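You operate a simulated robot arm through the tools that you are given. There is no shell and no other tool. Be economical: measure what you need, move in short steps, check, and stop when the job is done.

You run a simulated robot arm. Do the job below in one go: nothing can be reset, and whatever is moved stays where it is left.

TASK
Light the lamp, brush the dust off the deck, then switch it off.
Fine: put the brush back. Set down upright: brush. What is to be rubbed or washed off counts as gone when no trace of it is left.
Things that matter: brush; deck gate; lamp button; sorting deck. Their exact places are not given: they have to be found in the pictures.

Only the result counts: the job must be done as asked and must still hold three seconds after the hand-in. Knocking over, shifting, dropping, spilling or breaking anything else fails it.

THE ROBOT
A 7-joint arm with a fingered hand on a trunk, on a base that drives. Base frame: it is fixed to the floor where the robot stands at the start and does not move with it; the origin is under the middle of the robot, x ahead of it, y to its left, z up; the surface under the hand at the start is at about z = 0.88. Units: m, degrees, N and s.
Its first joint turns from -166.0 to 166.0 degrees. Places, roughly: deck gate [0.6, 0.6, 0.9]; lamp button [0.8, 0, 0.9]; sorting deck [0.7, 0.4, 0.9]. Payload 4.7 kg.
The TCP is the grasp point between the finger pads, 0.036 m short of the fingertips. In the tool frame z runs along the fingers and y along their closing line. The gripper opens to 0.12 m. The gripper's body begins 0.042 m behind the TCP. The gripper is a hand of 5 fingers: y runs from the thumb to the fingers, the wrist lies at [-0.018, -0.122, -0.21] in the tool frame, and closing takes about 1.5 s.
Orientation is that of the tool frame in the base frame, as a unit quaternion [w, x, y, z]. With the fingers straight down and the wrist toward the robot, the tool's x, y and z point along [0, 1, 0], [1, 0, 0] and [0, 0, -1] of the base frame.

THE INTERFACE
- The arm moves only by the tool drive_tool. Its argument "steps" is a list of rows, each a list of 7 numbers: the shift along the base's x, y, z in units of 25 mm (1.0 is 25 mm), then the turn, a rotation vector about the base's x, y, z in units of 4 degrees (1.0 is 4 degrees), then the opening in per cent of the stroke, from 0 (shut) to 100 (fully open). In form: [[tx, ty, tz, wx, wy, wz, hand], ...]. A call has 1 to 10 rows; each row shifts and turns the commanded pose from where the row before left it. A call with a number of a shift or a turn outside -1 to 1 is refused whole. A row lasts 0.2 s, in which the tool goes at most 0.05 m and 8.6 degrees; a call with a longer step from one row to the next is refused whole, and so is a gripper value outside its range. Where a pose cannot be reached the arm comes as near as it can. A force on the tool above 40 N (or 10 N above the force at the start of the call, whichever is more), or a blocked arm, ends the call early, and 0.2 s more pass. Each finger travels about 0.045 m/s and halts on what it meets, pressing with about 29 N; the grip force reading is that of the motor and also rises with nothing between the fingers. The clock runs only during rows and for 0.2 s after the last one: add rows that do not move to give the fingers time. The reply holds the time, the measured pose of the TCP, the force on the tool along the base axes, the opening and the grip force, in the units named above and with some noise, with the torque about the TCP (base axes, N m) and any sound that the robot's microphone picked up.
- Cameras (640 x 400 px; columns grow to the right, rows downward): "scene" is now at [-0.2639, 0.1264, 1.2634]; the picture's right is [0.38, -0.92, 0.00], its down [-0.06, -0.03, -1.00] and it looks along [0.92, 0.38, -0.07] (base axes); focal length 266 px, centre (320, 200). "wrist" rides on the gripper at [0.072, -0.091, -0.143] in the tool frame; the picture's right is [-0.80, 0.28, -0.53], its down [-0.53, -0.73, 0.42] and it looks along [-0.27, 0.62, 0.74] (tool axes); focal length 234 px, centre (320, 200).
- grab_frame(camera): a new picture of that camera. It takes no simulated time.
- steer(legs): drives the robot by 1 to 6 legs, each [ahead, turn to the left] in m and degrees, along the robot's own axes; the way and the turn of a leg run together, so that a leg with both is an arc; at most 1.5 m and 180 degrees a leg. The arm and the cameras ride along, it lands a little off, and it stops where it bumps. It gives what a move gives.
- grasp_type(shape): the hand has 5 fingers and takes this shape, open, in about a second: jaw (thumb against the fingers, like two jaws); tri (thumb and two fingers); tip (a fingertip pinch); poke (one finger out to press); point (the index stretched); flat (the hand flat); cup (the hand cupped); fist (a fist). The gripper value then closes the fingers along that shape, each until it touches; the sizes above hold for jaw. It gives what a move gives, with no picture.
- turn_head(pan, tilt): turns the head with the scene camera to pan (to the left, within 143 degrees either way) and tilt (down, from -29 to 69), counted from straight ahead of the robot. It gives what a move gives.
- measure_at(camera, pixels): for up to 12 pixels [column, row] of the newest picture of that camera ("zoom" is the newest enlarged one), the place [x, y, z] in the base frame of the surface seen there, good to about 0.002 m, but the place of the scene camera against the robot may be out by one fixed shift of up to 0.025 m in any direction. It takes no simulated time.
- inspect(camera, box): a new picture of the part [left, top, right, bottom] of that camera's present view, enlarged. It takes no simulated time.
- hand_in(): hands the job in; it is judged then, once.

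Work in short steps. Measure before you move; look again where a grasp or a placing could have gone wrong, and mend it. You have 80 turns and 68 pictures in all, those below and enlarged ones among them. Open the gripper and draw the arm clear of the work before you hand the job in, unless the task says otherwise; then end with one line.

The tools are called after ">>>" as name(argument=value, ...) on one line, values as JSON. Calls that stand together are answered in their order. drive_tool: Moves the arm, as the interface text tells. Its arguments: {"type":"object","properties":{"steps":{"type":"array"}},"required":["steps"]} The other tools are called the same way: grasp_type (shape) gives the hand a shape; steer (legs) drives the base; turn_head (pan, tilt) turns the head that bears the scene camera; grab_frame (camera) takes a picture; measure_at (camera, pixels) gives the place of the surface under pixels of a picture; inspect (camera, box) takes an enlarged picture of a part of a camera's view; hand_in () hands the job in.

At the start:

```text
time: 0.0
tool_pos: [0.6634, 0.221, 1.2588]
tool_rot: [-0.001, 0.707, 0.707, 0.0]
ft_force: [0.5, -0.5, 0.2]
wrist_torque: [0.01, -0.03, 0.01]
grip_width: 0.1198
finger_force: 0.1
shape: jaw
robot x, y, heading: [-0.001, 0.001, -0.0]
head pan, tilt: [22.4, 3.8]
```

scene: 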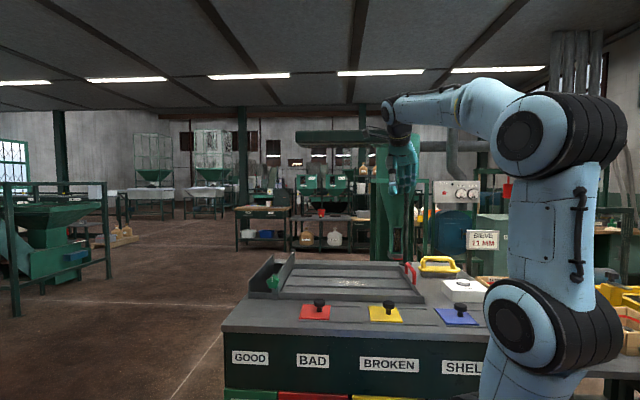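
wrist: 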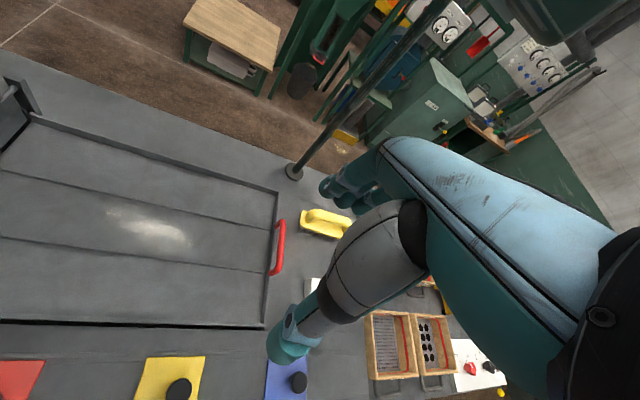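

The wrist view shows the deck with pale dust (150,230), a yellow-handled brush (325,222), and a red handle (278,247). I tilt the head down to see the bench better.

>>> turn_head(pan=15, tilt=25)

>>> grab_frame(camera="scene")

>>> inspect(camera="wrist", box=[240, 180, 520, 400])

```text
time: 0.8
tool_pos: [0.6628, 0.2212, 1.2573]
tool_rot: [0.0, 0.707, 0.707, 0.0]
ft_force: [-0.1, 0.1, -0.3]
wrist_torque: [-0.01, 0.01, 0.0]
grip_width: 0.1199
finger_force: 0.0
shape: jaw
robot x, y, heading: [-0.0014, 0.0042, -0.0]
head pan, tilt: [15.0, 25.0]
```

```text
65 pictures are left
```

scene: 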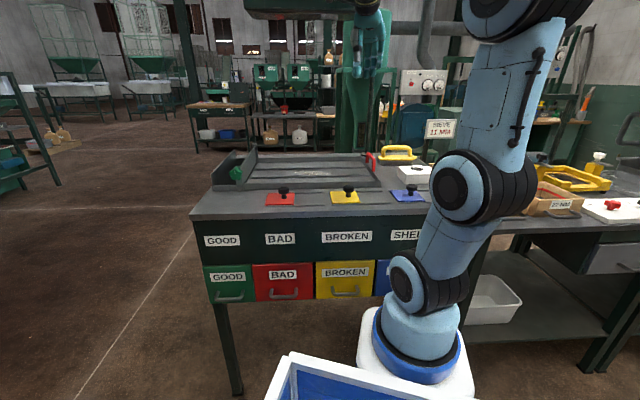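

```text
1.82 times, centred on (380, 290) of wrist
```

zoom: 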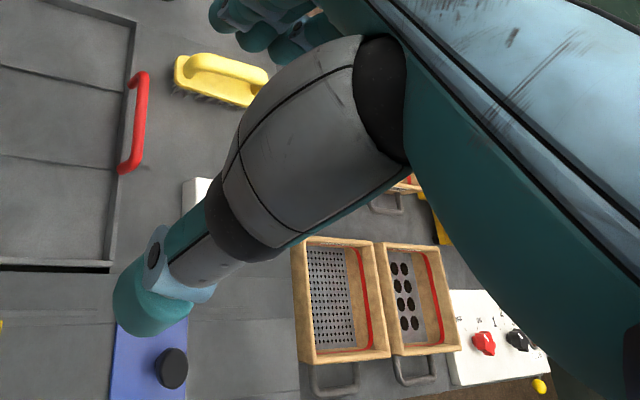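

The scene shows the white box at (415,175) and the yellow brush at (397,155). I enlarge that region and the table.

>>> inspect(camera="scene", box=[190, 130, 450, 230])

>>> measure_at(camera="wrist", pixels=[[150, 230], [110, 210], [185, 240], [310, 215], [340, 222], [278, 247], [294, 172], [312, 285], [475, 368], [35, 120], [277, 190], [262, 325]])

>>> measure_at(camera="scene", pixels=[[415, 170], [412, 167], [397, 149], [397, 160], [283, 189], [348, 187], [237, 172]])

```text
2.46 times, centred on (320, 180) of scene
```

zoom: 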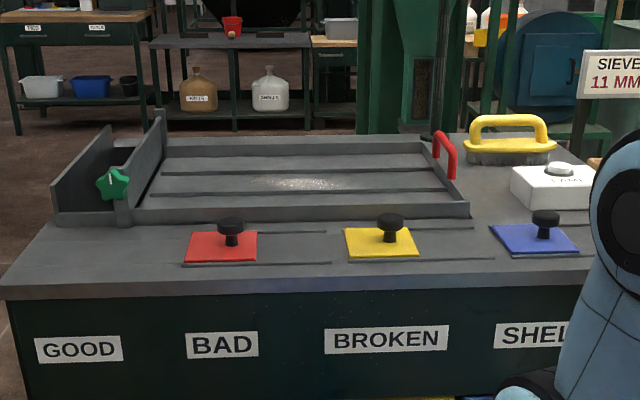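

```text
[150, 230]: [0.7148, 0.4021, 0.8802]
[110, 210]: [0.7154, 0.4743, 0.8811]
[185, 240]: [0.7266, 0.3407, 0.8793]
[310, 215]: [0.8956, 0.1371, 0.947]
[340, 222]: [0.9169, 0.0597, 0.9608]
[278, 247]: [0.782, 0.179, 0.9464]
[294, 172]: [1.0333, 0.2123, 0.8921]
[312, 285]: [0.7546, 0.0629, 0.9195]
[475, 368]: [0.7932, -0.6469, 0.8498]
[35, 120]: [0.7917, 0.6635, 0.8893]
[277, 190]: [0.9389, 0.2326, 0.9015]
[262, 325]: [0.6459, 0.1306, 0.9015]
```

```text
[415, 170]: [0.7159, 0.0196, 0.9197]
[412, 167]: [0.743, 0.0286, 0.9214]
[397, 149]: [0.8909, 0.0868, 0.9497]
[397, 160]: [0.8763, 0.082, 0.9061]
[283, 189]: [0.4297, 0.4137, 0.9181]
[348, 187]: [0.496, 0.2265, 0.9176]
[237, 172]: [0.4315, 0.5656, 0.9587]
```

The box at around (0.74,0.03,0.92) bears a white button and a "LAMP" label. I check what is above the bench (the hood at (310,10)) for collisions, and zoom on the box.

>>> inspect(camera="scene", box=[370, 140, 450, 190])

>>> turn_head(pan=15, tilt=-5)

>>> grab_frame(camera="scene")

```text
8.00 times, centred on (410, 165) of scene
```

zoom: 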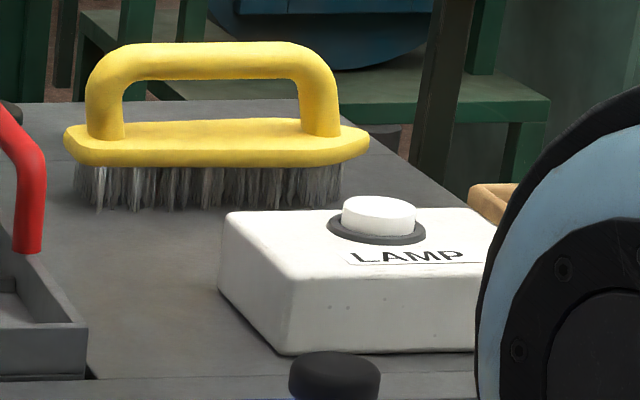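

```text
time: 1.8
tool_pos: [0.663, 0.221, 1.2574]
tool_rot: [0.0, 0.708, 0.707, 0.0]
ft_force: [0.0, 0.5, -0.1]
wrist_torque: [0.02, -0.01, 0.01]
grip_width: 0.1194
finger_force: 0.1
shape: jaw
robot x, y, heading: [0.003, -0.0003, 0.1]
head pan, tilt: [15.0, -5.0]
```

```text
61 pictures are left
```

scene: 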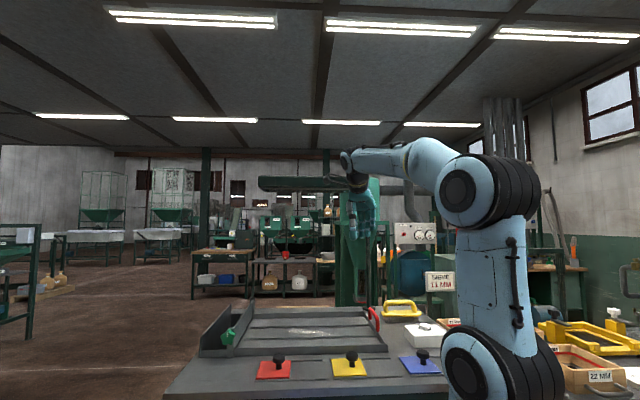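

A green bar sits at (300,183); I measure it and the pole. Also set the head back for work.

>>> measure_at(camera="scene", pixels=[[265, 184], [300, 184], [340, 184], [365, 165], [360, 230], [330, 192]])

>>> inspect(camera="scene", box=[240, 140, 440, 300])

>>> turn_head(pan=10, tilt=28)

```text
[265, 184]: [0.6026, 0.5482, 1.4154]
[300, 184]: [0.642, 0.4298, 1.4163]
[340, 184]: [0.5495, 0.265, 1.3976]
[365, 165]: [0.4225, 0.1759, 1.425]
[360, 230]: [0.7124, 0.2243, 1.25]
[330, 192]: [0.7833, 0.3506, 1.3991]
```

```text
2.50 times, centred on (340, 220) of scene
```

zoom: 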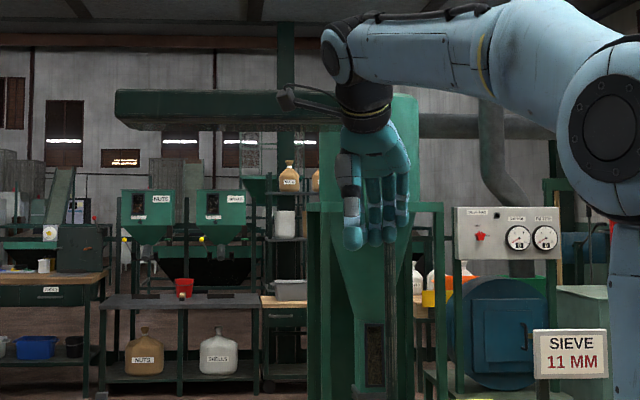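

```text
time: 2.8
tool_pos: [0.6624, 0.2198, 1.2564]
tool_rot: [0.0, 0.707, 0.707, 0.0]
ft_force: [0.8, 0.6, 0.1]
wrist_torque: [0.02, 0.0, -0.01]
grip_width: 0.1196
finger_force: 0.0
shape: jaw
robot x, y, heading: [-0.0001, 0.0004, -0.2]
head pan, tilt: [10.0, 28.0]
```

The lamp hood lies over the deck at z≈1.38–1.42, so low working poses pass under it. I set the poke shape and shift right and down so the wrist camera sees the button and brush clear of the thumb.

>>> grasp_type(shape="poke")

>>> drive_tool(steps=[[0, -1, -0.5, 0, 0, 0, 0], [0, -1, -0.5, 0, 0, 0, 0], [0.2, -1, -0.5, 0, 0, 0, 0], [0.2, -1, -0.5, 0, 0, 0, 0], [0.2, -1, -0.5, 0, 0, 0, 0], [0.2, -1, -0.5, 0, 0, 0, 0], [0.2, -1, -0.5, 0, 0, 0, 0], [0.2, -1, -0.5, 0, 0, 0, 0], [0.2, -1, -0.5, 0, 0, 0, 0], [0.2, -1, -0.5, 0, 0, 0, 0]])

>>> drive_tool(steps=[[0.2, -1, -0.5, 0, 0, 0, 0], [0.2, -1, -0.5, 0, 0, 0, 0], [0, 0, 0, 0, 0, 0, 0]])

>>> grab_frame(camera="wrist")

>>> grab_frame(camera="scene")

```text
time: 3.7
tool_pos: [0.6629, 0.2195, 1.2568]
tool_rot: [0.0, 0.707, 0.707, 0.0]
ft_force: [0.4, 0.8, 0.3]
wrist_torque: [-0.01, 0.0, 0.01]
grip_width: 0.0006
finger_force: 0.1
shape: poke
robot x, y, heading: [-0.0014, -0.0003, 0.2]
head pan, tilt: [10.0, 28.0]
```

```text
time: 5.9
tool_pos: [0.7023, -0.0299, 1.1338]
tool_rot: [0.0, 0.707, 0.707, 0.0]
ft_force: [0.2, 0.0, 0.0]
wrist_torque: [0.0, -0.02, 0.02]
grip_width: 0.0003
finger_force: 29.3
shape: jaw
robot x, y, heading: [-0.0017, 0.0031, 0.1]
head pan, tilt: [10.0, 28.0]
```

```text
time: 6.7
tool_pos: [0.7117, -0.0792, 1.1087]
tool_rot: [0.001, 0.707, 0.707, 0.0]
ft_force: [0.7, -0.1, 0.4]
wrist_torque: [0.01, 0.0, -0.01]
grip_width: 0.0
finger_force: 29.3
shape: jaw
robot x, y, heading: [-0.0002, 0.0013, -0.2]
head pan, tilt: [10.0, 28.0]
```

```text
59 pictures are left
```

wrist: 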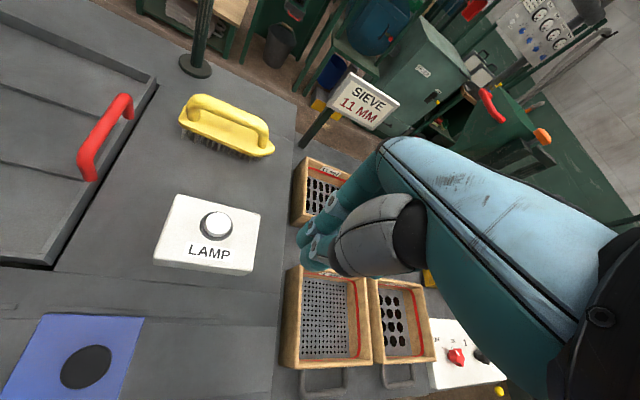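

```text
58 pictures are left
```

scene: 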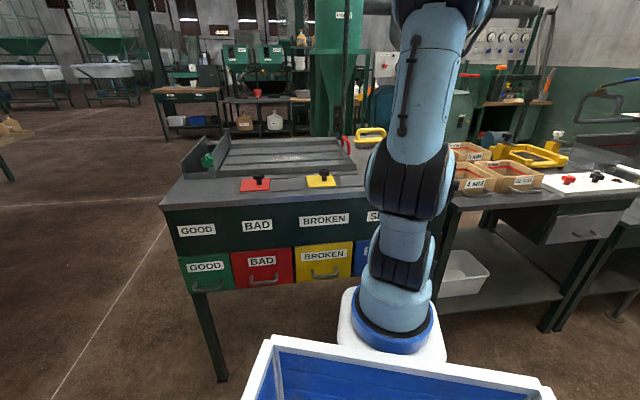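

The wrist view shows the button at (217,226), brush at (225,125). I measure them; also retry the poke shape, holding it with hand value 100.

>>> measure_at(camera="wrist", pixels=[[217, 224], [204, 223], [230, 225], [175, 215], [245, 250], [205, 98], [230, 110], [262, 128], [189, 105], [272, 152], [180, 127], [255, 158]])

>>> grasp_type(shape="poke")

>>> drive_tool(steps=[[0, 0, 0, 0, 0, 0, 100], [0, 0, 0, 0, 0, 0, 100]])

>>> grab_frame(camera="wrist")

```text
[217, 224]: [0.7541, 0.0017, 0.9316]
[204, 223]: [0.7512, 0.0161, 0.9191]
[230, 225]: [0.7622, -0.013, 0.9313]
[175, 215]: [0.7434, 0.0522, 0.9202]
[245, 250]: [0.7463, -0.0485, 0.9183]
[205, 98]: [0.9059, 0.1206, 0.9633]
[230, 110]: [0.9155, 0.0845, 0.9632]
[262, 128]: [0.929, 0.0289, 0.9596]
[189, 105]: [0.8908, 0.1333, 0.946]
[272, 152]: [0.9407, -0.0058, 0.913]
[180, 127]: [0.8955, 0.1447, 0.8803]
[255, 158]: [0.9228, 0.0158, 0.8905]
```

```text
time: 7.6
tool_pos: [0.7122, -0.0802, 1.1082]
tool_rot: [0.0, 0.707, 0.707, 0.0]
ft_force: [-0.4, 0.2, 0.3]
wrist_torque: [0.03, 0.02, -0.01]
grip_width: 0.0001
finger_force: 0.0
shape: poke
robot x, y, heading: [0.0025, -0.0003, 0.2]
head pan, tilt: [10.0, 28.0]
```

```text
time: 8.2
tool_pos: [0.7119, -0.0806, 1.1087]
tool_rot: [0.0, 0.707, 0.707, 0.0]
ft_force: [-0.1, -0.4, 0.1]
wrist_torque: [0.0, 0.0, 0.0]
grip_width: 0.0
finger_force: 0.1
shape: poke
robot x, y, heading: [-0.0001, 0.0001, 0.1]
head pan, tilt: [10.0, 28.0]
```

```text
57 pictures are left
```

wrist: 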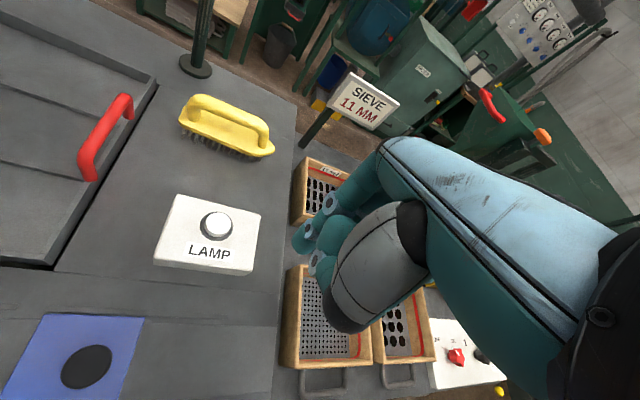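

Poke holds with 100: the extended fingertip appears near (303,238). I enlarge and measure the tip's position.

>>> inspect(camera="wrist", box=[270, 170, 390, 300])

>>> measure_at(camera="wrist", pixels=[[298, 240], [303, 238], [308, 245], [312, 260], [330, 203], [320, 265], [340, 230], [335, 300]])

```text
3.08 times, centred on (330, 235) of wrist
```

zoom: 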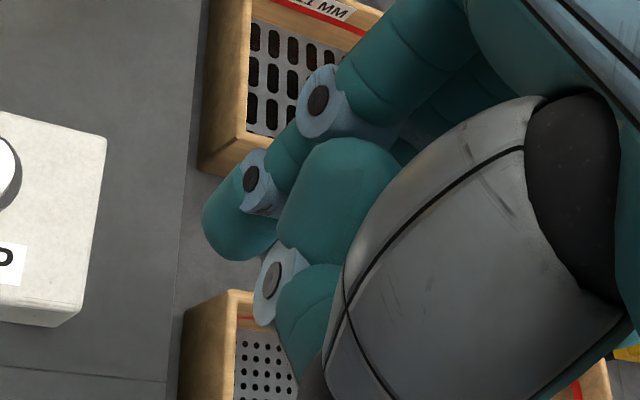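

```text
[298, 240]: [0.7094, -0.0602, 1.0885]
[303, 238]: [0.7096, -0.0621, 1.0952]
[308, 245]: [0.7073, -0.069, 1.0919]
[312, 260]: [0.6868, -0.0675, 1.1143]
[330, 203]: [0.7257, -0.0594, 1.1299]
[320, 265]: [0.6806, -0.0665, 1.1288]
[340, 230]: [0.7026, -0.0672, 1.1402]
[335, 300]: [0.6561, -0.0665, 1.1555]
```

The index tip is near (0.71,-0.073,~1.072); the button is centred at (0.756,0.001,0.932). I move above it: +0.045, +0.075, and down 0.10.

>>> drive_tool(steps=[[0.6, 1, 0, 0, 0, 0, 100], [0.6, 1, -1, 0, 0, 0, 100], [0.6, 1, -1, 0, 0, 0, 100], [0, 0, -1, 0, 0, 0, 100], [0, 0, -1, 0, 0, 0, 100], [0, 0, 0, 0, 0, 0, 100]])

>>> grab_frame(camera="wrist")

>>> turn_head(pan=10, tilt=10)

>>> grab_frame(camera="scene")

```text
time: 9.6
tool_pos: [0.7596, -0.004, 1.0071]
tool_rot: [0.001, 0.707, 0.707, 0.0]
ft_force: [0.7, -0.4, -0.5]
wrist_torque: [-0.03, 0.01, 0.0]
grip_width: 0.0004
finger_force: 0.0
shape: poke
robot x, y, heading: [0.0005, -0.0002, 0.1]
head pan, tilt: [10.0, 28.0]
```

```text
55 pictures are left
```

wrist: 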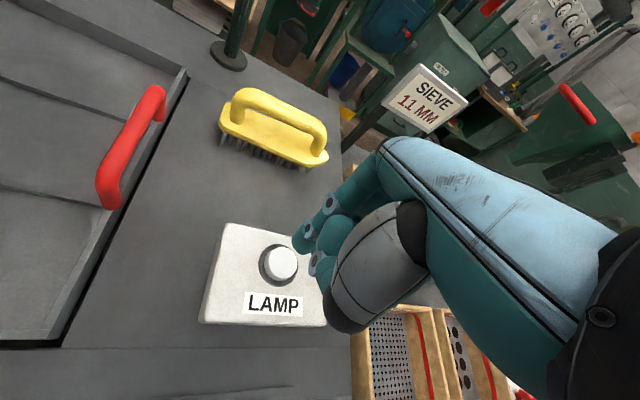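

```text
time: 10.4
tool_pos: [0.7584, -0.0042, 1.0067]
tool_rot: [0.0, 0.707, 0.707, 0.0]
ft_force: [-0.4, 0.4, -0.5]
wrist_torque: [0.0, -0.03, 0.0]
grip_width: 0.0
finger_force: 0.0
shape: poke
robot x, y, heading: [-0.0018, -0.0006, -0.1]
head pan, tilt: [10.0, 10.0]
```

```text
54 pictures are left
```

scene: 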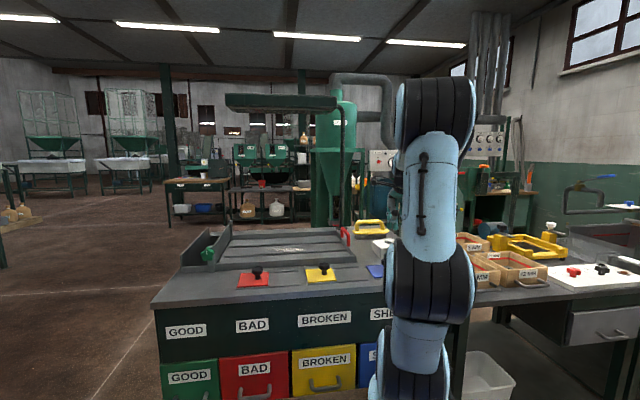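

The fingertip is ~4 cm above the button. I lower it 35 mm, then press in small steps watching the force.

>>> drive_tool(steps=[[-0.1, 0.1, -0.7, 0, 0, 0, 100], [0, 0, -0.6, 0, 0, 0, 100], [0, 0, -0.12, 0, 0, 0, 100], [0, 0, -0.12, 0, 0, 0, 100]])

>>> grab_frame(camera="wrist")

```text
time: 11.4
tool_pos: [0.7554, -0.0015, 0.9689]
tool_rot: [0.001, 0.706, 0.708, 0.001]
ft_force: [-1.2, 0.4, 0.8]
wrist_torque: [-0.03, -0.03, -0.01]
grip_width: 0.0
finger_force: 0.1
shape: poke
robot x, y, heading: [-0.0012, 0.0018, -0.0]
head pan, tilt: [10.0, 10.0]
```

```text
53 pictures are left
```

wrist: 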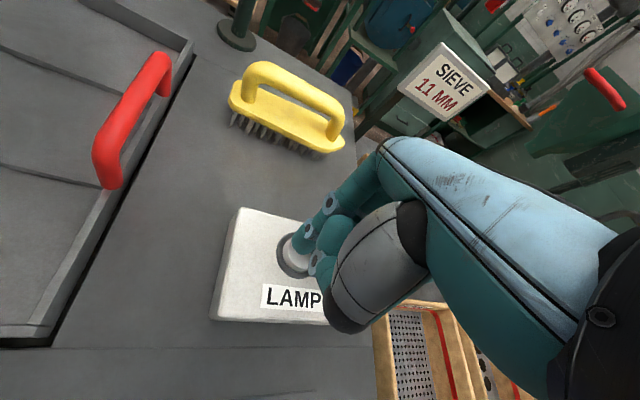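

The tip is just over the button, no force yet (0.8 N). I continue down in 3 mm steps.

>>> drive_tool(steps=[[0, 0, -0.12, 0, 0, 0, 100], [0, 0, -0.12, 0, 0, 0, 100], [0, 0, -0.12, 0, 0, 0, 100]])

>>> inspect(camera="wrist", box=[210, 190, 350, 320])

```text
time: 12.2
tool_pos: [0.7558, -0.0018, 0.9614]
tool_rot: [0.001, 0.707, 0.707, 0.001]
ft_force: [2.8, 1.6, 11.9]
wrist_torque: [-0.07, -0.03, 0.01]
grip_width: 0.0001
finger_force: 0.0
shape: poke
robot x, y, heading: [0.0029, -0.0009, 0.1]
head pan, tilt: [10.0, 10.0]
heard: click
```

```text
3.08 times, centred on (280, 255) of wrist
```

zoom: 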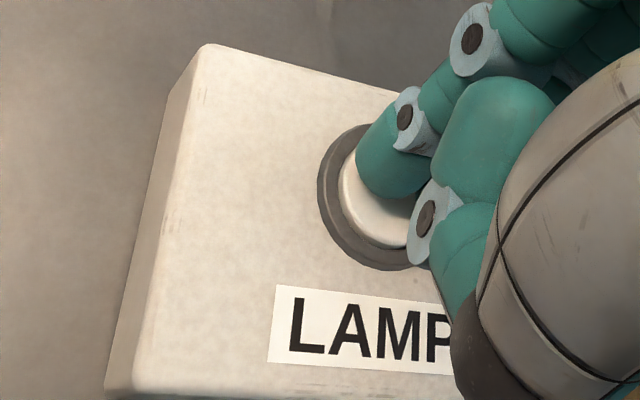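

A click was heard and the light turned warm: the lamp is on. I raise straight up, open to jaw, and check the lamp in the scene.

>>> drive_tool(steps=[[0, 0, 0.5, 0, 0, 0, 100], [0, 0, 1, 0, 0, 0, 100], [0, 0, 1, 0, 0, 0, 100], [0, 0, 1, 0, 0, 0, 100], [0, 0, 1, 0, 0, 0, 100]])

>>> grasp_type(shape="jaw")

>>> drive_tool(steps=[[0.4, 0, 0.4, 0, 0, 0.9, 100], [0.6, 0, 0, 0, 0, 0.9, 100], [0.6, 0, 0, 0, 0, 0.9, 100], [0.4, 0, 0, 0, 0, 0.8, 100], [0, 0, 0, 0, 0, 0, 100]])

>>> grab_frame(camera="wrist")

>>> grab_frame(camera="scene")

```text
time: 13.4
tool_pos: [0.7571, -0.0031, 1.0717]
tool_rot: [0.0, 0.707, 0.707, -0.001]
ft_force: [-0.1, -0.6, 0.0]
wrist_torque: [-0.01, 0.02, 0.02]
grip_width: 0.0
finger_force: 0.0
shape: poke
robot x, y, heading: [-0.0017, -0.0022, 0.1]
head pan, tilt: [10.0, 10.0]
```

```text
time: 14.3
tool_pos: [0.7556, -0.0021, 1.0712]
tool_rot: [0.0, 0.707, 0.707, 0.0]
ft_force: [0.4, 0.4, -0.1]
wrist_torque: [0.0, 0.0, -0.01]
grip_width: 0.12
finger_force: 0.1
shape: jaw
robot x, y, heading: [0.0006, -0.0028, -0.0]
head pan, tilt: [10.0, 10.0]
```

```text
time: 15.5
tool_pos: [0.8054, -0.0009, 1.0837]
tool_rot: [0.001, 0.614, 0.789, 0.001]
ft_force: [-0.3, 0.2, 0.8]
wrist_torque: [0.0, 0.02, 0.0]
grip_width: 0.12
finger_force: 0.1
shape: jaw
robot x, y, heading: [0.0007, -0.0041, -0.3]
head pan, tilt: [10.0, 10.0]
```

```text
51 pictures are left
```

wrist: 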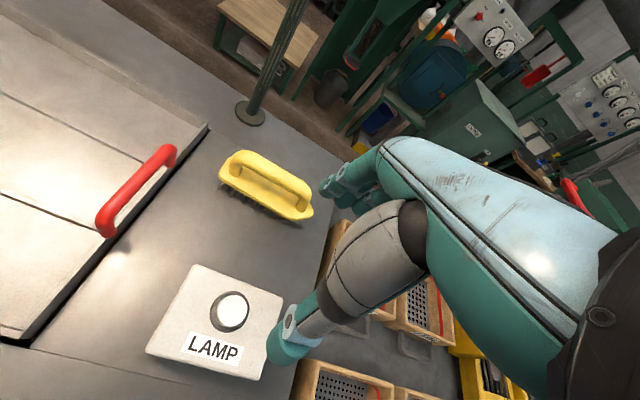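

```text
50 pictures are left
```

scene: 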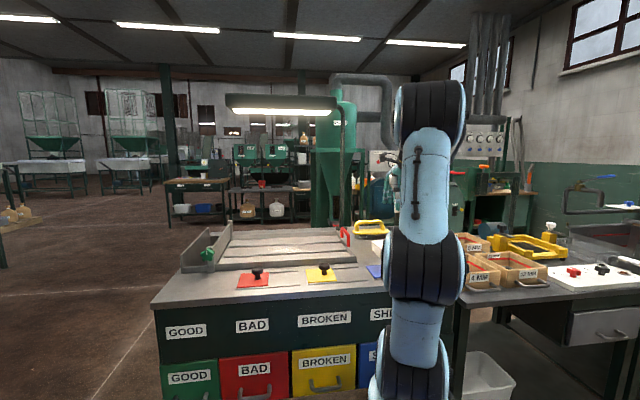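

The lamp is lit. I measure the brush handle again precisely from here, and note its original footprint.

>>> inspect(camera="wrist", box=[200, 130, 350, 240])

>>> measure_at(camera="wrist", pixels=[[240, 155], [270, 168], [300, 184], [226, 172], [300, 212], [223, 160], [308, 210], [260, 195], [245, 185], [275, 181]])

```text
3.64 times, centred on (275, 185) of wrist
```

zoom: 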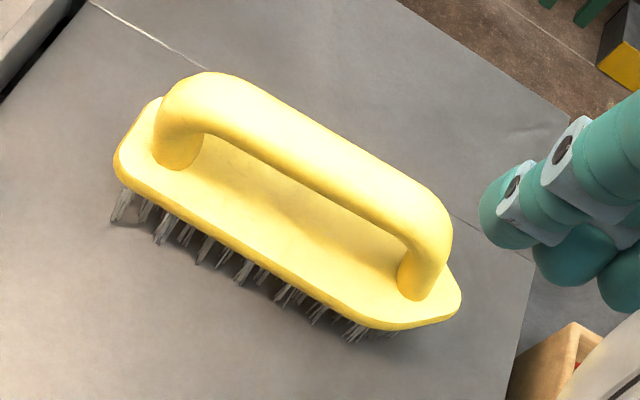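

```text
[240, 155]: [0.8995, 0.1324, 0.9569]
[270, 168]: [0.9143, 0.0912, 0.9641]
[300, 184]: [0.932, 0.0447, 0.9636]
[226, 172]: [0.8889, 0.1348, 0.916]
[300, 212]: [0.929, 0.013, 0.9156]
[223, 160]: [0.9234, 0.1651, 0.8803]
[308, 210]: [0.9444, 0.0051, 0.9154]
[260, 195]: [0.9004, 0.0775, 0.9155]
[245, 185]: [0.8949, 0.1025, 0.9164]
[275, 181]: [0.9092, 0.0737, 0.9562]
```

Brush axis tilts ~17° and the bar's middle is about (0.915,0.085,0.955); block top 0.916. I move over it at this height, add 4° of turn, then go part of the way down.

>>> drive_tool(steps=[[0.9, 0.7, 0, 0, 0, 0.5, 100], [0.9, 0.7, 0, 0, 0, 0.5, 100], [0.9, 0.7, 0, 0, 0, 0, 100], [0.9, 0.7, 0, 0, 0, 0, 100], [0.8, 0.6, 0, 0, 0, 0, 100], [0, 0, -1, 0, 0, 0, 100], [0, 0, -1, 0, 0, 0, 100], [0, 0, 0, 0, 0, 0, 100]])

>>> grab_frame(camera="wrist")

```text
time: 17.3
tool_pos: [0.916, 0.0828, 1.0333]
tool_rot: [0.0, 0.588, 0.809, -0.001]
ft_force: [0.1, -0.6, -0.2]
wrist_torque: [0.02, 0.02, 0.01]
grip_width: 0.1198
finger_force: 0.1
shape: jaw
robot x, y, heading: [-0.0025, 0.0011, -0.0]
head pan, tilt: [10.0, 10.0]
```

```text
48 pictures are left
```

wrist: 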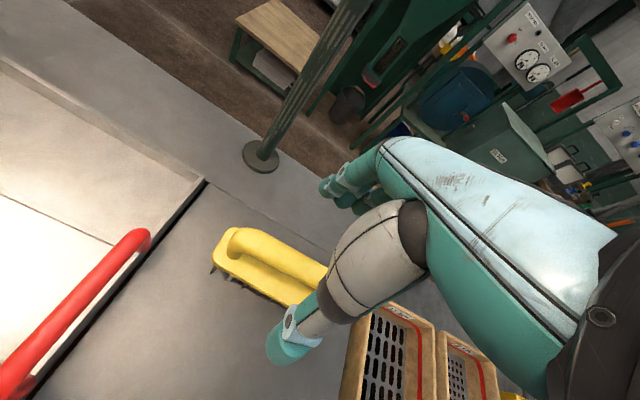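

The thumb (285,345) and fingers (340,185) straddle the handle. I descend 76 mm to TCP z≈0.957.

>>> drive_tool(steps=[[0, 0, -1, 0, 0, 0, 100], [0, 0, -1, 0, 0, 0, 100], [0, 0, -0.6, 0, 0, 0, 100], [0, 0, -0.4, 0, 0, 0, 100], [0, 0, 0, 0, 0, 0, 100]])

>>> grab_frame(camera="wrist")

>>> inspect(camera="scene", box=[330, 190, 430, 260])

```text
time: 18.5
tool_pos: [0.9167, 0.0823, 0.9585]
tool_rot: [0.0, 0.587, 0.809, 0.0]
ft_force: [1.0, 1.4, -0.2]
wrist_torque: [0.03, 0.05, -0.02]
grip_width: 0.1198
finger_force: 0.0
shape: jaw
robot x, y, heading: [0.0012, -0.0008, 0.3]
head pan, tilt: [10.0, 10.0]
```

```text
47 pictures are left
```

wrist: 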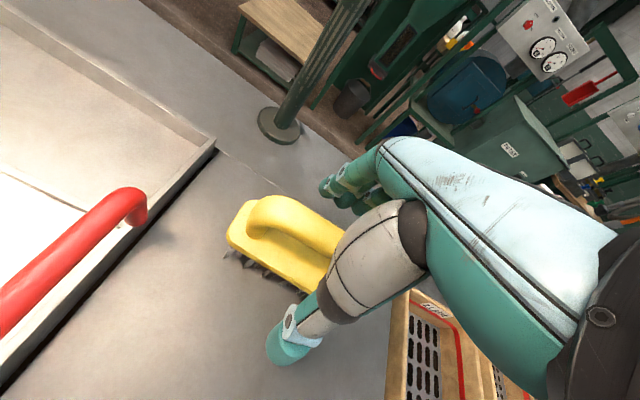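

```text
5.71 times, centred on (380, 225) of scene
```

zoom: 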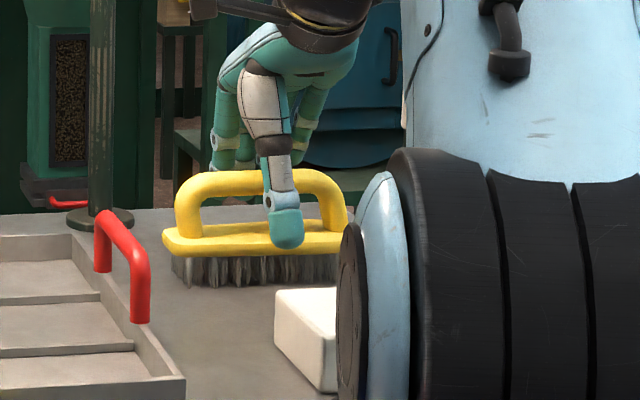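

The thumb and fingers straddle the bar. I close slowly.

>>> drive_tool(steps=[[0, 0, 0, 0, 0, 0, 60], [0, 0, 0, 0, 0, 0, 30], [0, 0, 0, 0, 0, 0, 0], [0, 0, 0, 0, 0, 0, 0], [0, 0, 0, 0, 0, 0, 0], [0, 0, 0, 0, 0, 0, 0], [0, 0, 0, 0, 0, 0, 0], [0, 0, 0, 0, 0, 0, 0], [0, 0, 0, 0, 0, 0, 0]])

>>> grab_frame(camera="wrist")

>>> inspect(camera="scene", box=[330, 190, 430, 260])

```text
time: 20.5
tool_pos: [0.9165, 0.0819, 0.9577]
tool_rot: [0.0, 0.588, 0.809, 0.0]
ft_force: [0.1, 0.7, -0.3]
wrist_torque: [-0.01, -0.04, 0.0]
grip_width: 0.0102
finger_force: 28.7
shape: jaw
robot x, y, heading: [0.0038, -0.0042, -0.3]
head pan, tilt: [10.0, 10.0]
```

```text
45 pictures are left
```

wrist: 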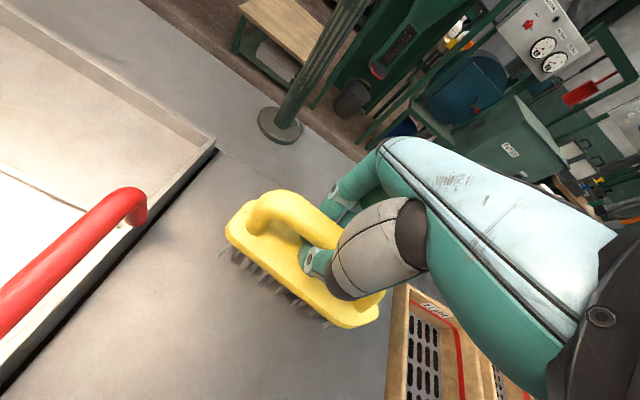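

```text
5.71 times, centred on (380, 225) of scene
```

zoom: 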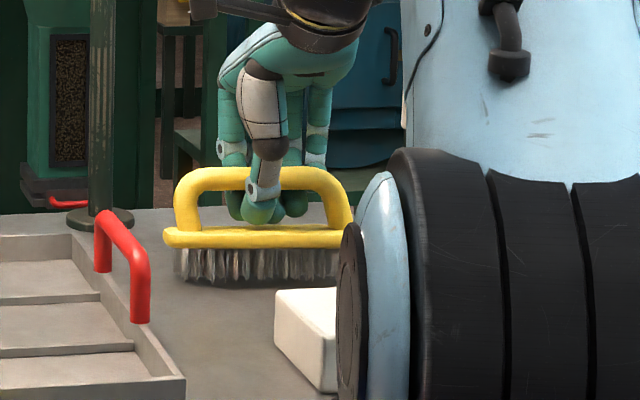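

The grip holds the bar (width 0.010). Home pose: TCP (0.9165,0.082,0.958). I lift the brush 75 mm and check.

>>> drive_tool(steps=[[0, 0, 0.4, 0, 0, 0, 0], [0, 0, 0.6, 0, 0, 0, 0], [0, 0, 1, 0, 0, 0, 0], [0, 0, 1, 0, 0, 0, 0], [0, 0, 0, 0, 0, 0, 0]])

>>> grab_frame(camera="wrist")

>>> inspect(camera="scene", box=[180, 180, 430, 290])

```text
time: 21.7
tool_pos: [0.9159, 0.0823, 1.0333]
tool_rot: [0.0, 0.588, 0.809, 0.0]
ft_force: [-0.7, -0.2, -0.3]
wrist_torque: [0.05, -0.01, 0.0]
grip_width: 0.0098
finger_force: 29.3
shape: jaw
robot x, y, heading: [0.0032, -0.0003, 0.1]
head pan, tilt: [10.0, 10.0]
```

```text
43 pictures are left
```

wrist: 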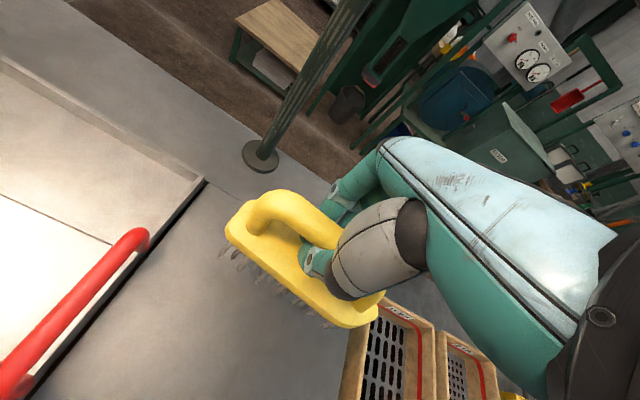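

```text
2.56 times, centred on (305, 235) of scene
```

zoom: 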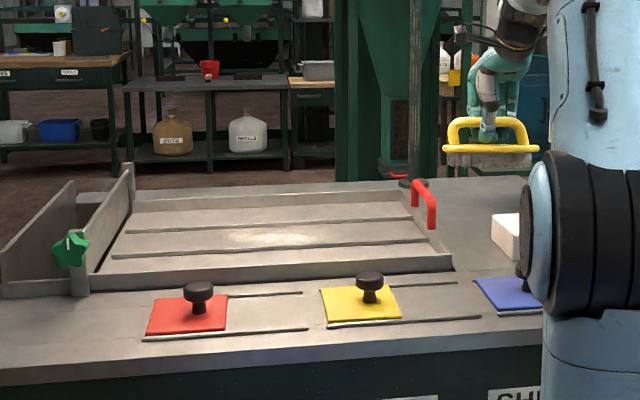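

The brush hangs level. I measure the dust and rib profile in the enlarged scene picture, plus known points (red handle) for the camera offset.

>>> measure_at(camera="zoom", pixels=[[270, 239], [225, 238], [318, 240], [270, 233], [270, 246], [270, 226], [270, 252], [270, 249], [270, 262], [270, 210], [425, 200], [270, 270]])

>>> inspect(camera="scene", box=[220, 245, 350, 295])

```text
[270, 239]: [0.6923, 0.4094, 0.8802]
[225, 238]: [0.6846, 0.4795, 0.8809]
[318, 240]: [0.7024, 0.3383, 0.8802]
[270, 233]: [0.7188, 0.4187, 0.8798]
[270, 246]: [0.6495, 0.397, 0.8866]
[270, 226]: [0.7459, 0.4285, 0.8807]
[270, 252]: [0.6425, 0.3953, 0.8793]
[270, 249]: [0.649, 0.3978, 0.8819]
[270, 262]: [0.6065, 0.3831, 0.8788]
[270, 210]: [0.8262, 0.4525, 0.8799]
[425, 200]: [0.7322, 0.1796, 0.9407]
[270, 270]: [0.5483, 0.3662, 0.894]
```

```text
4.92 times, centred on (285, 270) of scene
```

zoom: 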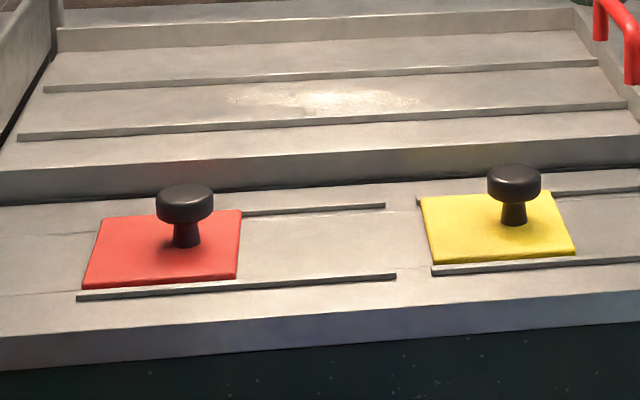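

Ribs ~7 mm high bound a channel with the dust in it, so I'll align the brush with the channel. I measure the red handle's extent and the rim from the current wrist picture before crossing.

>>> measure_at(camera="wrist", pixels=[[135, 232], [145, 240], [60, 310], [10, 375], [195, 180], [120, 285], [20, 80], [150, 160], [110, 245], [30, 212], [250, 240], [330, 318]])

```text
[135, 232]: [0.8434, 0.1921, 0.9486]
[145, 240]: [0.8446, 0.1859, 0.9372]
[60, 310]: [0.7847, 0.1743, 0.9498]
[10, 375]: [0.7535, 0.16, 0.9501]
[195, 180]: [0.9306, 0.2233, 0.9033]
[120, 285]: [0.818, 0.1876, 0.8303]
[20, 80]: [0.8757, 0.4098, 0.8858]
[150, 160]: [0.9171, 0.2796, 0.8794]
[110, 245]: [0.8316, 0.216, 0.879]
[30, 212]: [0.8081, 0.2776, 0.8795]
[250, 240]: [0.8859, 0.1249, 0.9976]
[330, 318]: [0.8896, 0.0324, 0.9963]
```

The deck is turned ~16°, matching the brush's axis, so I keep the orientation. I move along that axis past the red handle, then diagonally over the dust at the current height.

>>> drive_tool(steps=[[-0.2, 0.96, 0.1, 0, 0, 0, 0], [-0.25, 0.96, 0, 0, 0, 0, 0], [-0.27, 0.96, 0, 0, 0, 0, 0], [-0.27, 0.96, 0, 0, 0, 0, 0], [-0.27, 0.96, 0, 0, 0, 0, 0], [-0.27, 0.96, 0, 0, 0, 0, 0], [-0.27, 0.96, 0, 0, 0, 0, 0]])

>>> drive_tool(steps=[[-0.9, 0.9, 0, 0, 0, 0, 0], [-0.9, 0.9, 0, 0, 0, 0, 0], [-0.9, 0.9, 0, 0, 0, 0, 0], [-0.9, 0.9, 0, 0, 0, 0, 0], [0, 0, 0, 0, 0, 0, 0]])

>>> grab_frame(camera="wrist")

>>> grab_frame(camera="scene")

```text
time: 23.3
tool_pos: [0.8699, 0.2503, 1.0334]
tool_rot: [0.0, 0.588, 0.809, 0.0]
ft_force: [-0.1, -0.7, -1.7]
wrist_torque: [0.03, 0.03, 0.01]
grip_width: 0.01
finger_force: 28.9
shape: jaw
robot x, y, heading: [-0.0014, -0.0023, 0.1]
head pan, tilt: [10.0, 10.0]
```

```text
time: 24.5
tool_pos: [0.7799, 0.3417, 1.036]
tool_rot: [0.0, 0.588, 0.809, 0.0]
ft_force: [-0.6, 0.8, -1.1]
wrist_torque: [0.01, -0.01, 0.02]
grip_width: 0.0098
finger_force: 28.8
shape: jaw
robot x, y, heading: [-0.002, -0.0012, -0.0]
head pan, tilt: [10.0, 10.0]
```

```text
40 pictures are left
```

wrist: 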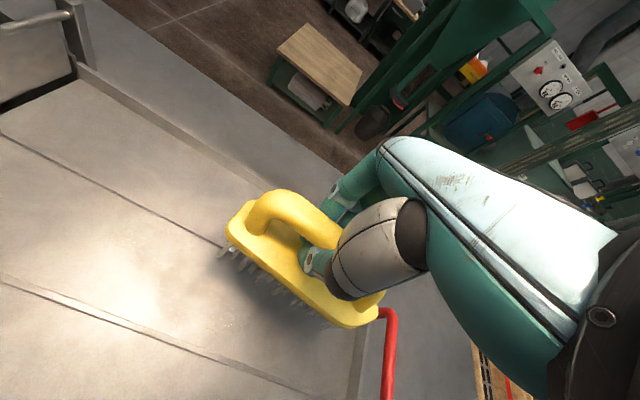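

```text
39 pictures are left
```

scene: 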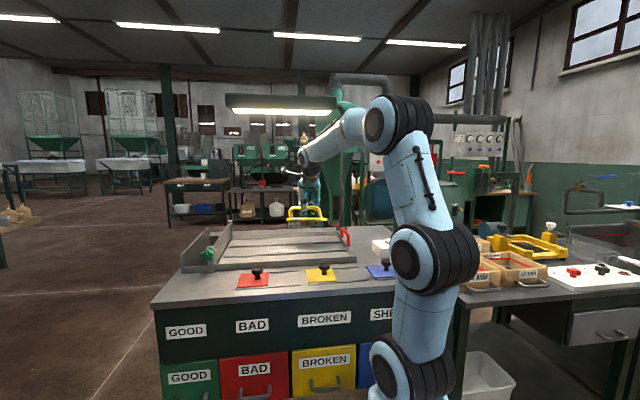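

In the wrist view the dust glows around (130,260) and ribs run (0,135)→(220,250) and (0,280)→(300,395). I measure the ribs and dust boundaries.

>>> inspect(camera="wrist", box=[0, 120, 360, 400])

>>> measure_at(camera="wrist", pixels=[[30, 150], [200, 240], [30, 292], [220, 360], [120, 265], [90, 230], [190, 270], [160, 290], [130, 300], [60, 250], [345, 380], [250, 330]])

```text
1.43 times, centred on (180, 260) of wrist
```

zoom: 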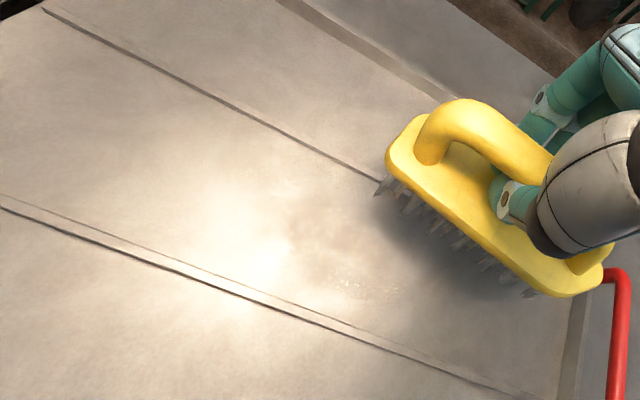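

```text
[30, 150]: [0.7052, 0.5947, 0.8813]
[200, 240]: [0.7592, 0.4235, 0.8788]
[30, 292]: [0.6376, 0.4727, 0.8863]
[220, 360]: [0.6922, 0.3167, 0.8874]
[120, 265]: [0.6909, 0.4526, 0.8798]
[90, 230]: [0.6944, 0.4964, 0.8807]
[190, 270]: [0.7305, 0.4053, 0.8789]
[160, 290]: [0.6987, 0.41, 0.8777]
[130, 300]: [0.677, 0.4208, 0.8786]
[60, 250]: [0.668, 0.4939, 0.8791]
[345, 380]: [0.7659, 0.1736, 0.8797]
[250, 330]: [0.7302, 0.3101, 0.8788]
```

Channel centreline is x≈0.715 at y=0.40 with slope ≈-0.33 in x per y, ribs ±0.047 away. I shift onto the centreline and lower to just above contact (TCP 0.961).

>>> drive_tool(steps=[[-0.9, 0, 0, 0, 0, 0, 0], [-0.9, 0, -0.5, 0, 0, 0, 0], [0, 0, -1, 0, 0, 0, 0], [0, 0, -0.9, 0, 0, 0, 0], [0, 0, -0.5, 0, 0, 0, 0], [0, 0, -0.1, 0, 0, 0, 0]])

>>> grab_frame(camera="wrist")

>>> inspect(camera="scene", box=[200, 80, 440, 280])

```text
time: 25.9
tool_pos: [0.7351, 0.3399, 0.9599]
tool_rot: [-0.001, 0.588, 0.809, 0.001]
ft_force: [-0.6, 0.7, -1.0]
wrist_torque: [0.01, -0.01, 0.02]
grip_width: 0.0097
finger_force: 29.5
shape: jaw
robot x, y, heading: [-0.0015, -0.002, -0.0]
head pan, tilt: [10.0, 10.0]
```

```text
37 pictures are left
```

wrist: 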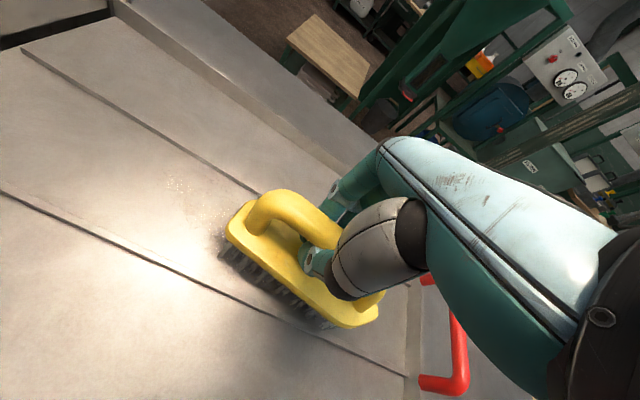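

```text
2.00 times, centred on (320, 180) of scene
```

zoom: 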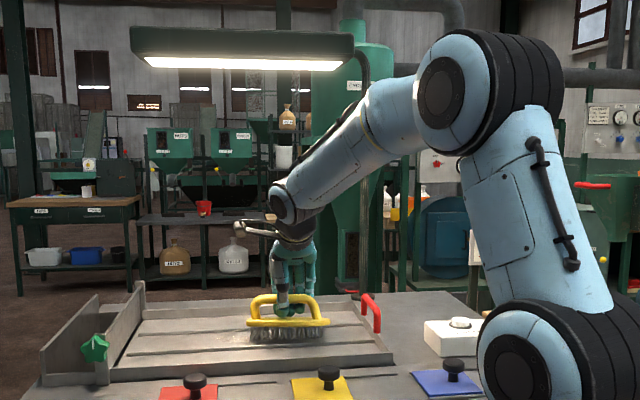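

Clearance is fine and the bristles are at the surface. I press 3 mm and sweep left along the channel, checking force.

>>> drive_tool(steps=[[0, 0, -0.1, 0, 0, 0, 0], [0, 0, -0.1, 0, 0, 0, 0], [-0.15, 0.48, 0, 0, 0, 0, 0], [-0.25, 0.76, 0, 0, 0, 0, 0]])

>>> inspect(camera="wrist", box=[0, 100, 360, 400])

```text
time: 26.9
tool_pos: [0.7244, 0.3728, 0.9546]
tool_rot: [0.0, 0.588, 0.809, 0.001]
ft_force: [-0.1, 0.0, 1.6]
wrist_torque: [0.01, -0.05, 0.01]
grip_width: 0.0098
finger_force: 29.9
shape: jaw
robot x, y, heading: [0.0012, 0.0009, 0.1]
head pan, tilt: [10.0, 10.0]
```

```text
1.33 times, centred on (180, 250) of wrist
```

zoom: 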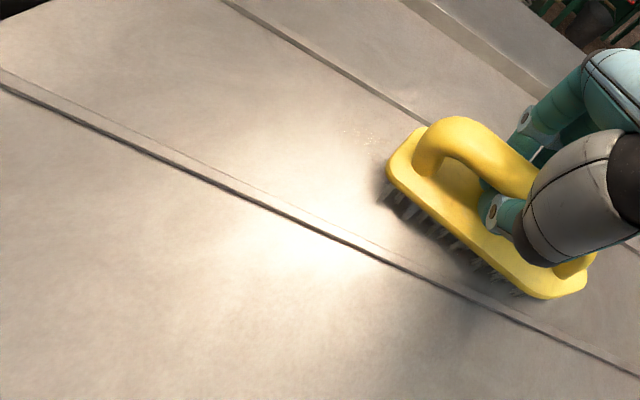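

Light contact (~2.5 N); dust is still visible near (370,140) zoomed, ahead of the brush. I press 2 mm more and continue left, then return.

>>> drive_tool(steps=[[0, 0, -0.1, 0, 0, 0, 0], [-0.25, 0.76, 0, 0, 0, 0, 0], [-0.25, 0.76, 0, 0, 0, 0, 0], [-0.25, 0.76, 0, 0, 0, 0, 0], [-0.25, 0.76, 0, 0, 0, 0, 0], [-0.25, 0.76, 0, 0, 0, 0, 0], [-0.25, 0.76, 0, 0, 0, 0, 0], [-0.25, 0.76, 0, 0, 0, 0, 0]])

>>> grab_frame(camera="wrist")

>>> inspect(camera="scene", box=[200, 80, 440, 280])

```text
time: 28.7
tool_pos: [0.6828, 0.5044, 0.9528]
tool_rot: [0.0, 0.588, 0.809, 0.001]
ft_force: [-0.1, -0.9, 0.9]
wrist_torque: [0.0, 0.01, -0.04]
grip_width: 0.0096
finger_force: 29.2
shape: jaw
robot x, y, heading: [0.0005, 0.0018, -0.2]
head pan, tilt: [10.0, 10.0]
```

```text
34 pictures are left
```

wrist: 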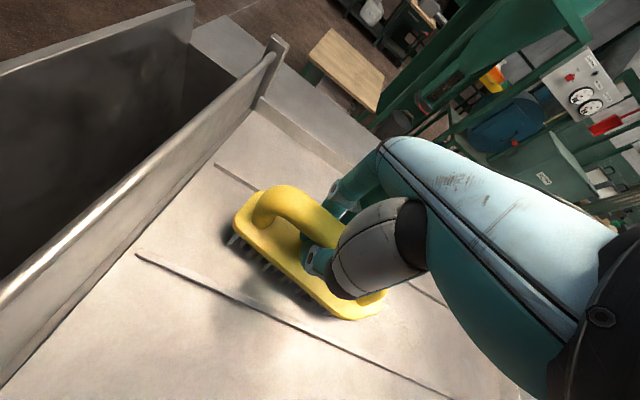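

```text
2.00 times, centred on (320, 180) of scene
```

zoom: 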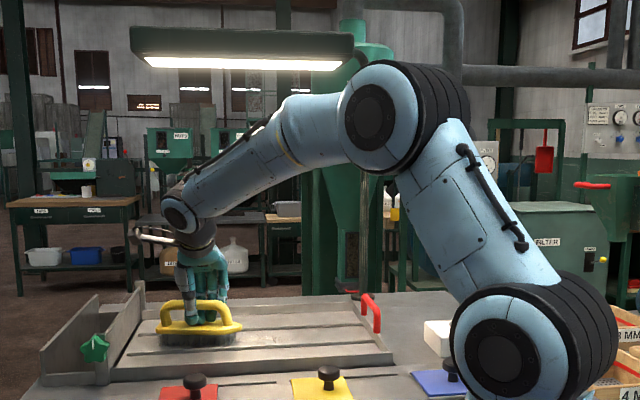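

No hard contact although 5 mm below the resting height; bristles are compliant. I shift to the near lane, press ~2 mm more, and sweep back right.

>>> drive_tool(steps=[[-0.6, -0.2, -0.1, 0, 0, 0, 0], [0.25, -0.76, 0, 0, 0, 0, 0], [0.25, -0.76, 0, 0, 0, 0, 0], [0.25, -0.76, 0, 0, 0, 0, 0], [0.25, -0.76, 0, 0, 0, 0, 0], [0.25, -0.76, 0, 0, 0, 0, 0], [0.25, -0.76, 0, 0, 0, 0, 0], [0.25, -0.76, 0, 0, 0, 0, 0], [0.25, -0.76, 0, 0, 0, 0, 0], [0.25, -0.76, 0, 0, 0, 0, 0]])

>>> grab_frame(camera="wrist")

>>> inspect(camera="scene", box=[240, 215, 370, 275])

```text
time: 30.9
tool_pos: [0.7236, 0.3297, 0.9502]
tool_rot: [0.0, 0.587, 0.81, 0.001]
ft_force: [2.0, 6.1, 16.6]
wrist_torque: [0.36, -0.09, 0.14]
grip_width: 0.0097
finger_force: 28.5
shape: jaw
robot x, y, heading: [0.002, -0.0023, 0.2]
head pan, tilt: [10.0, 10.0]
```

```text
32 pictures are left
```

wrist: 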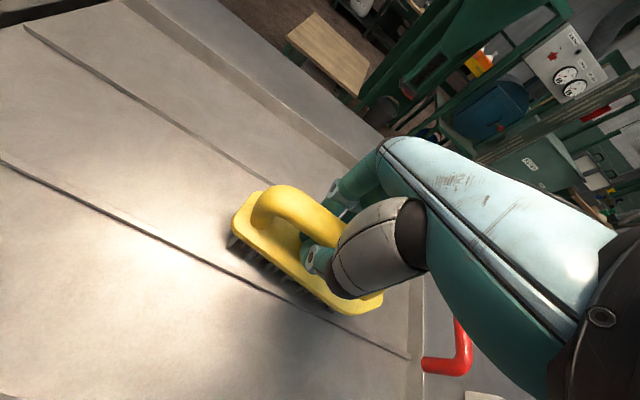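

```text
4.92 times, centred on (305, 245) of scene
```

zoom: 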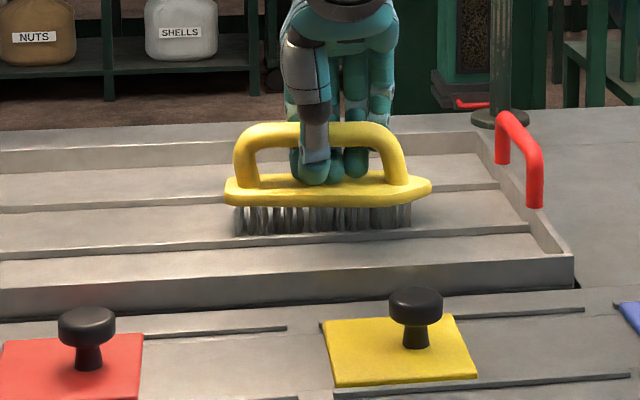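

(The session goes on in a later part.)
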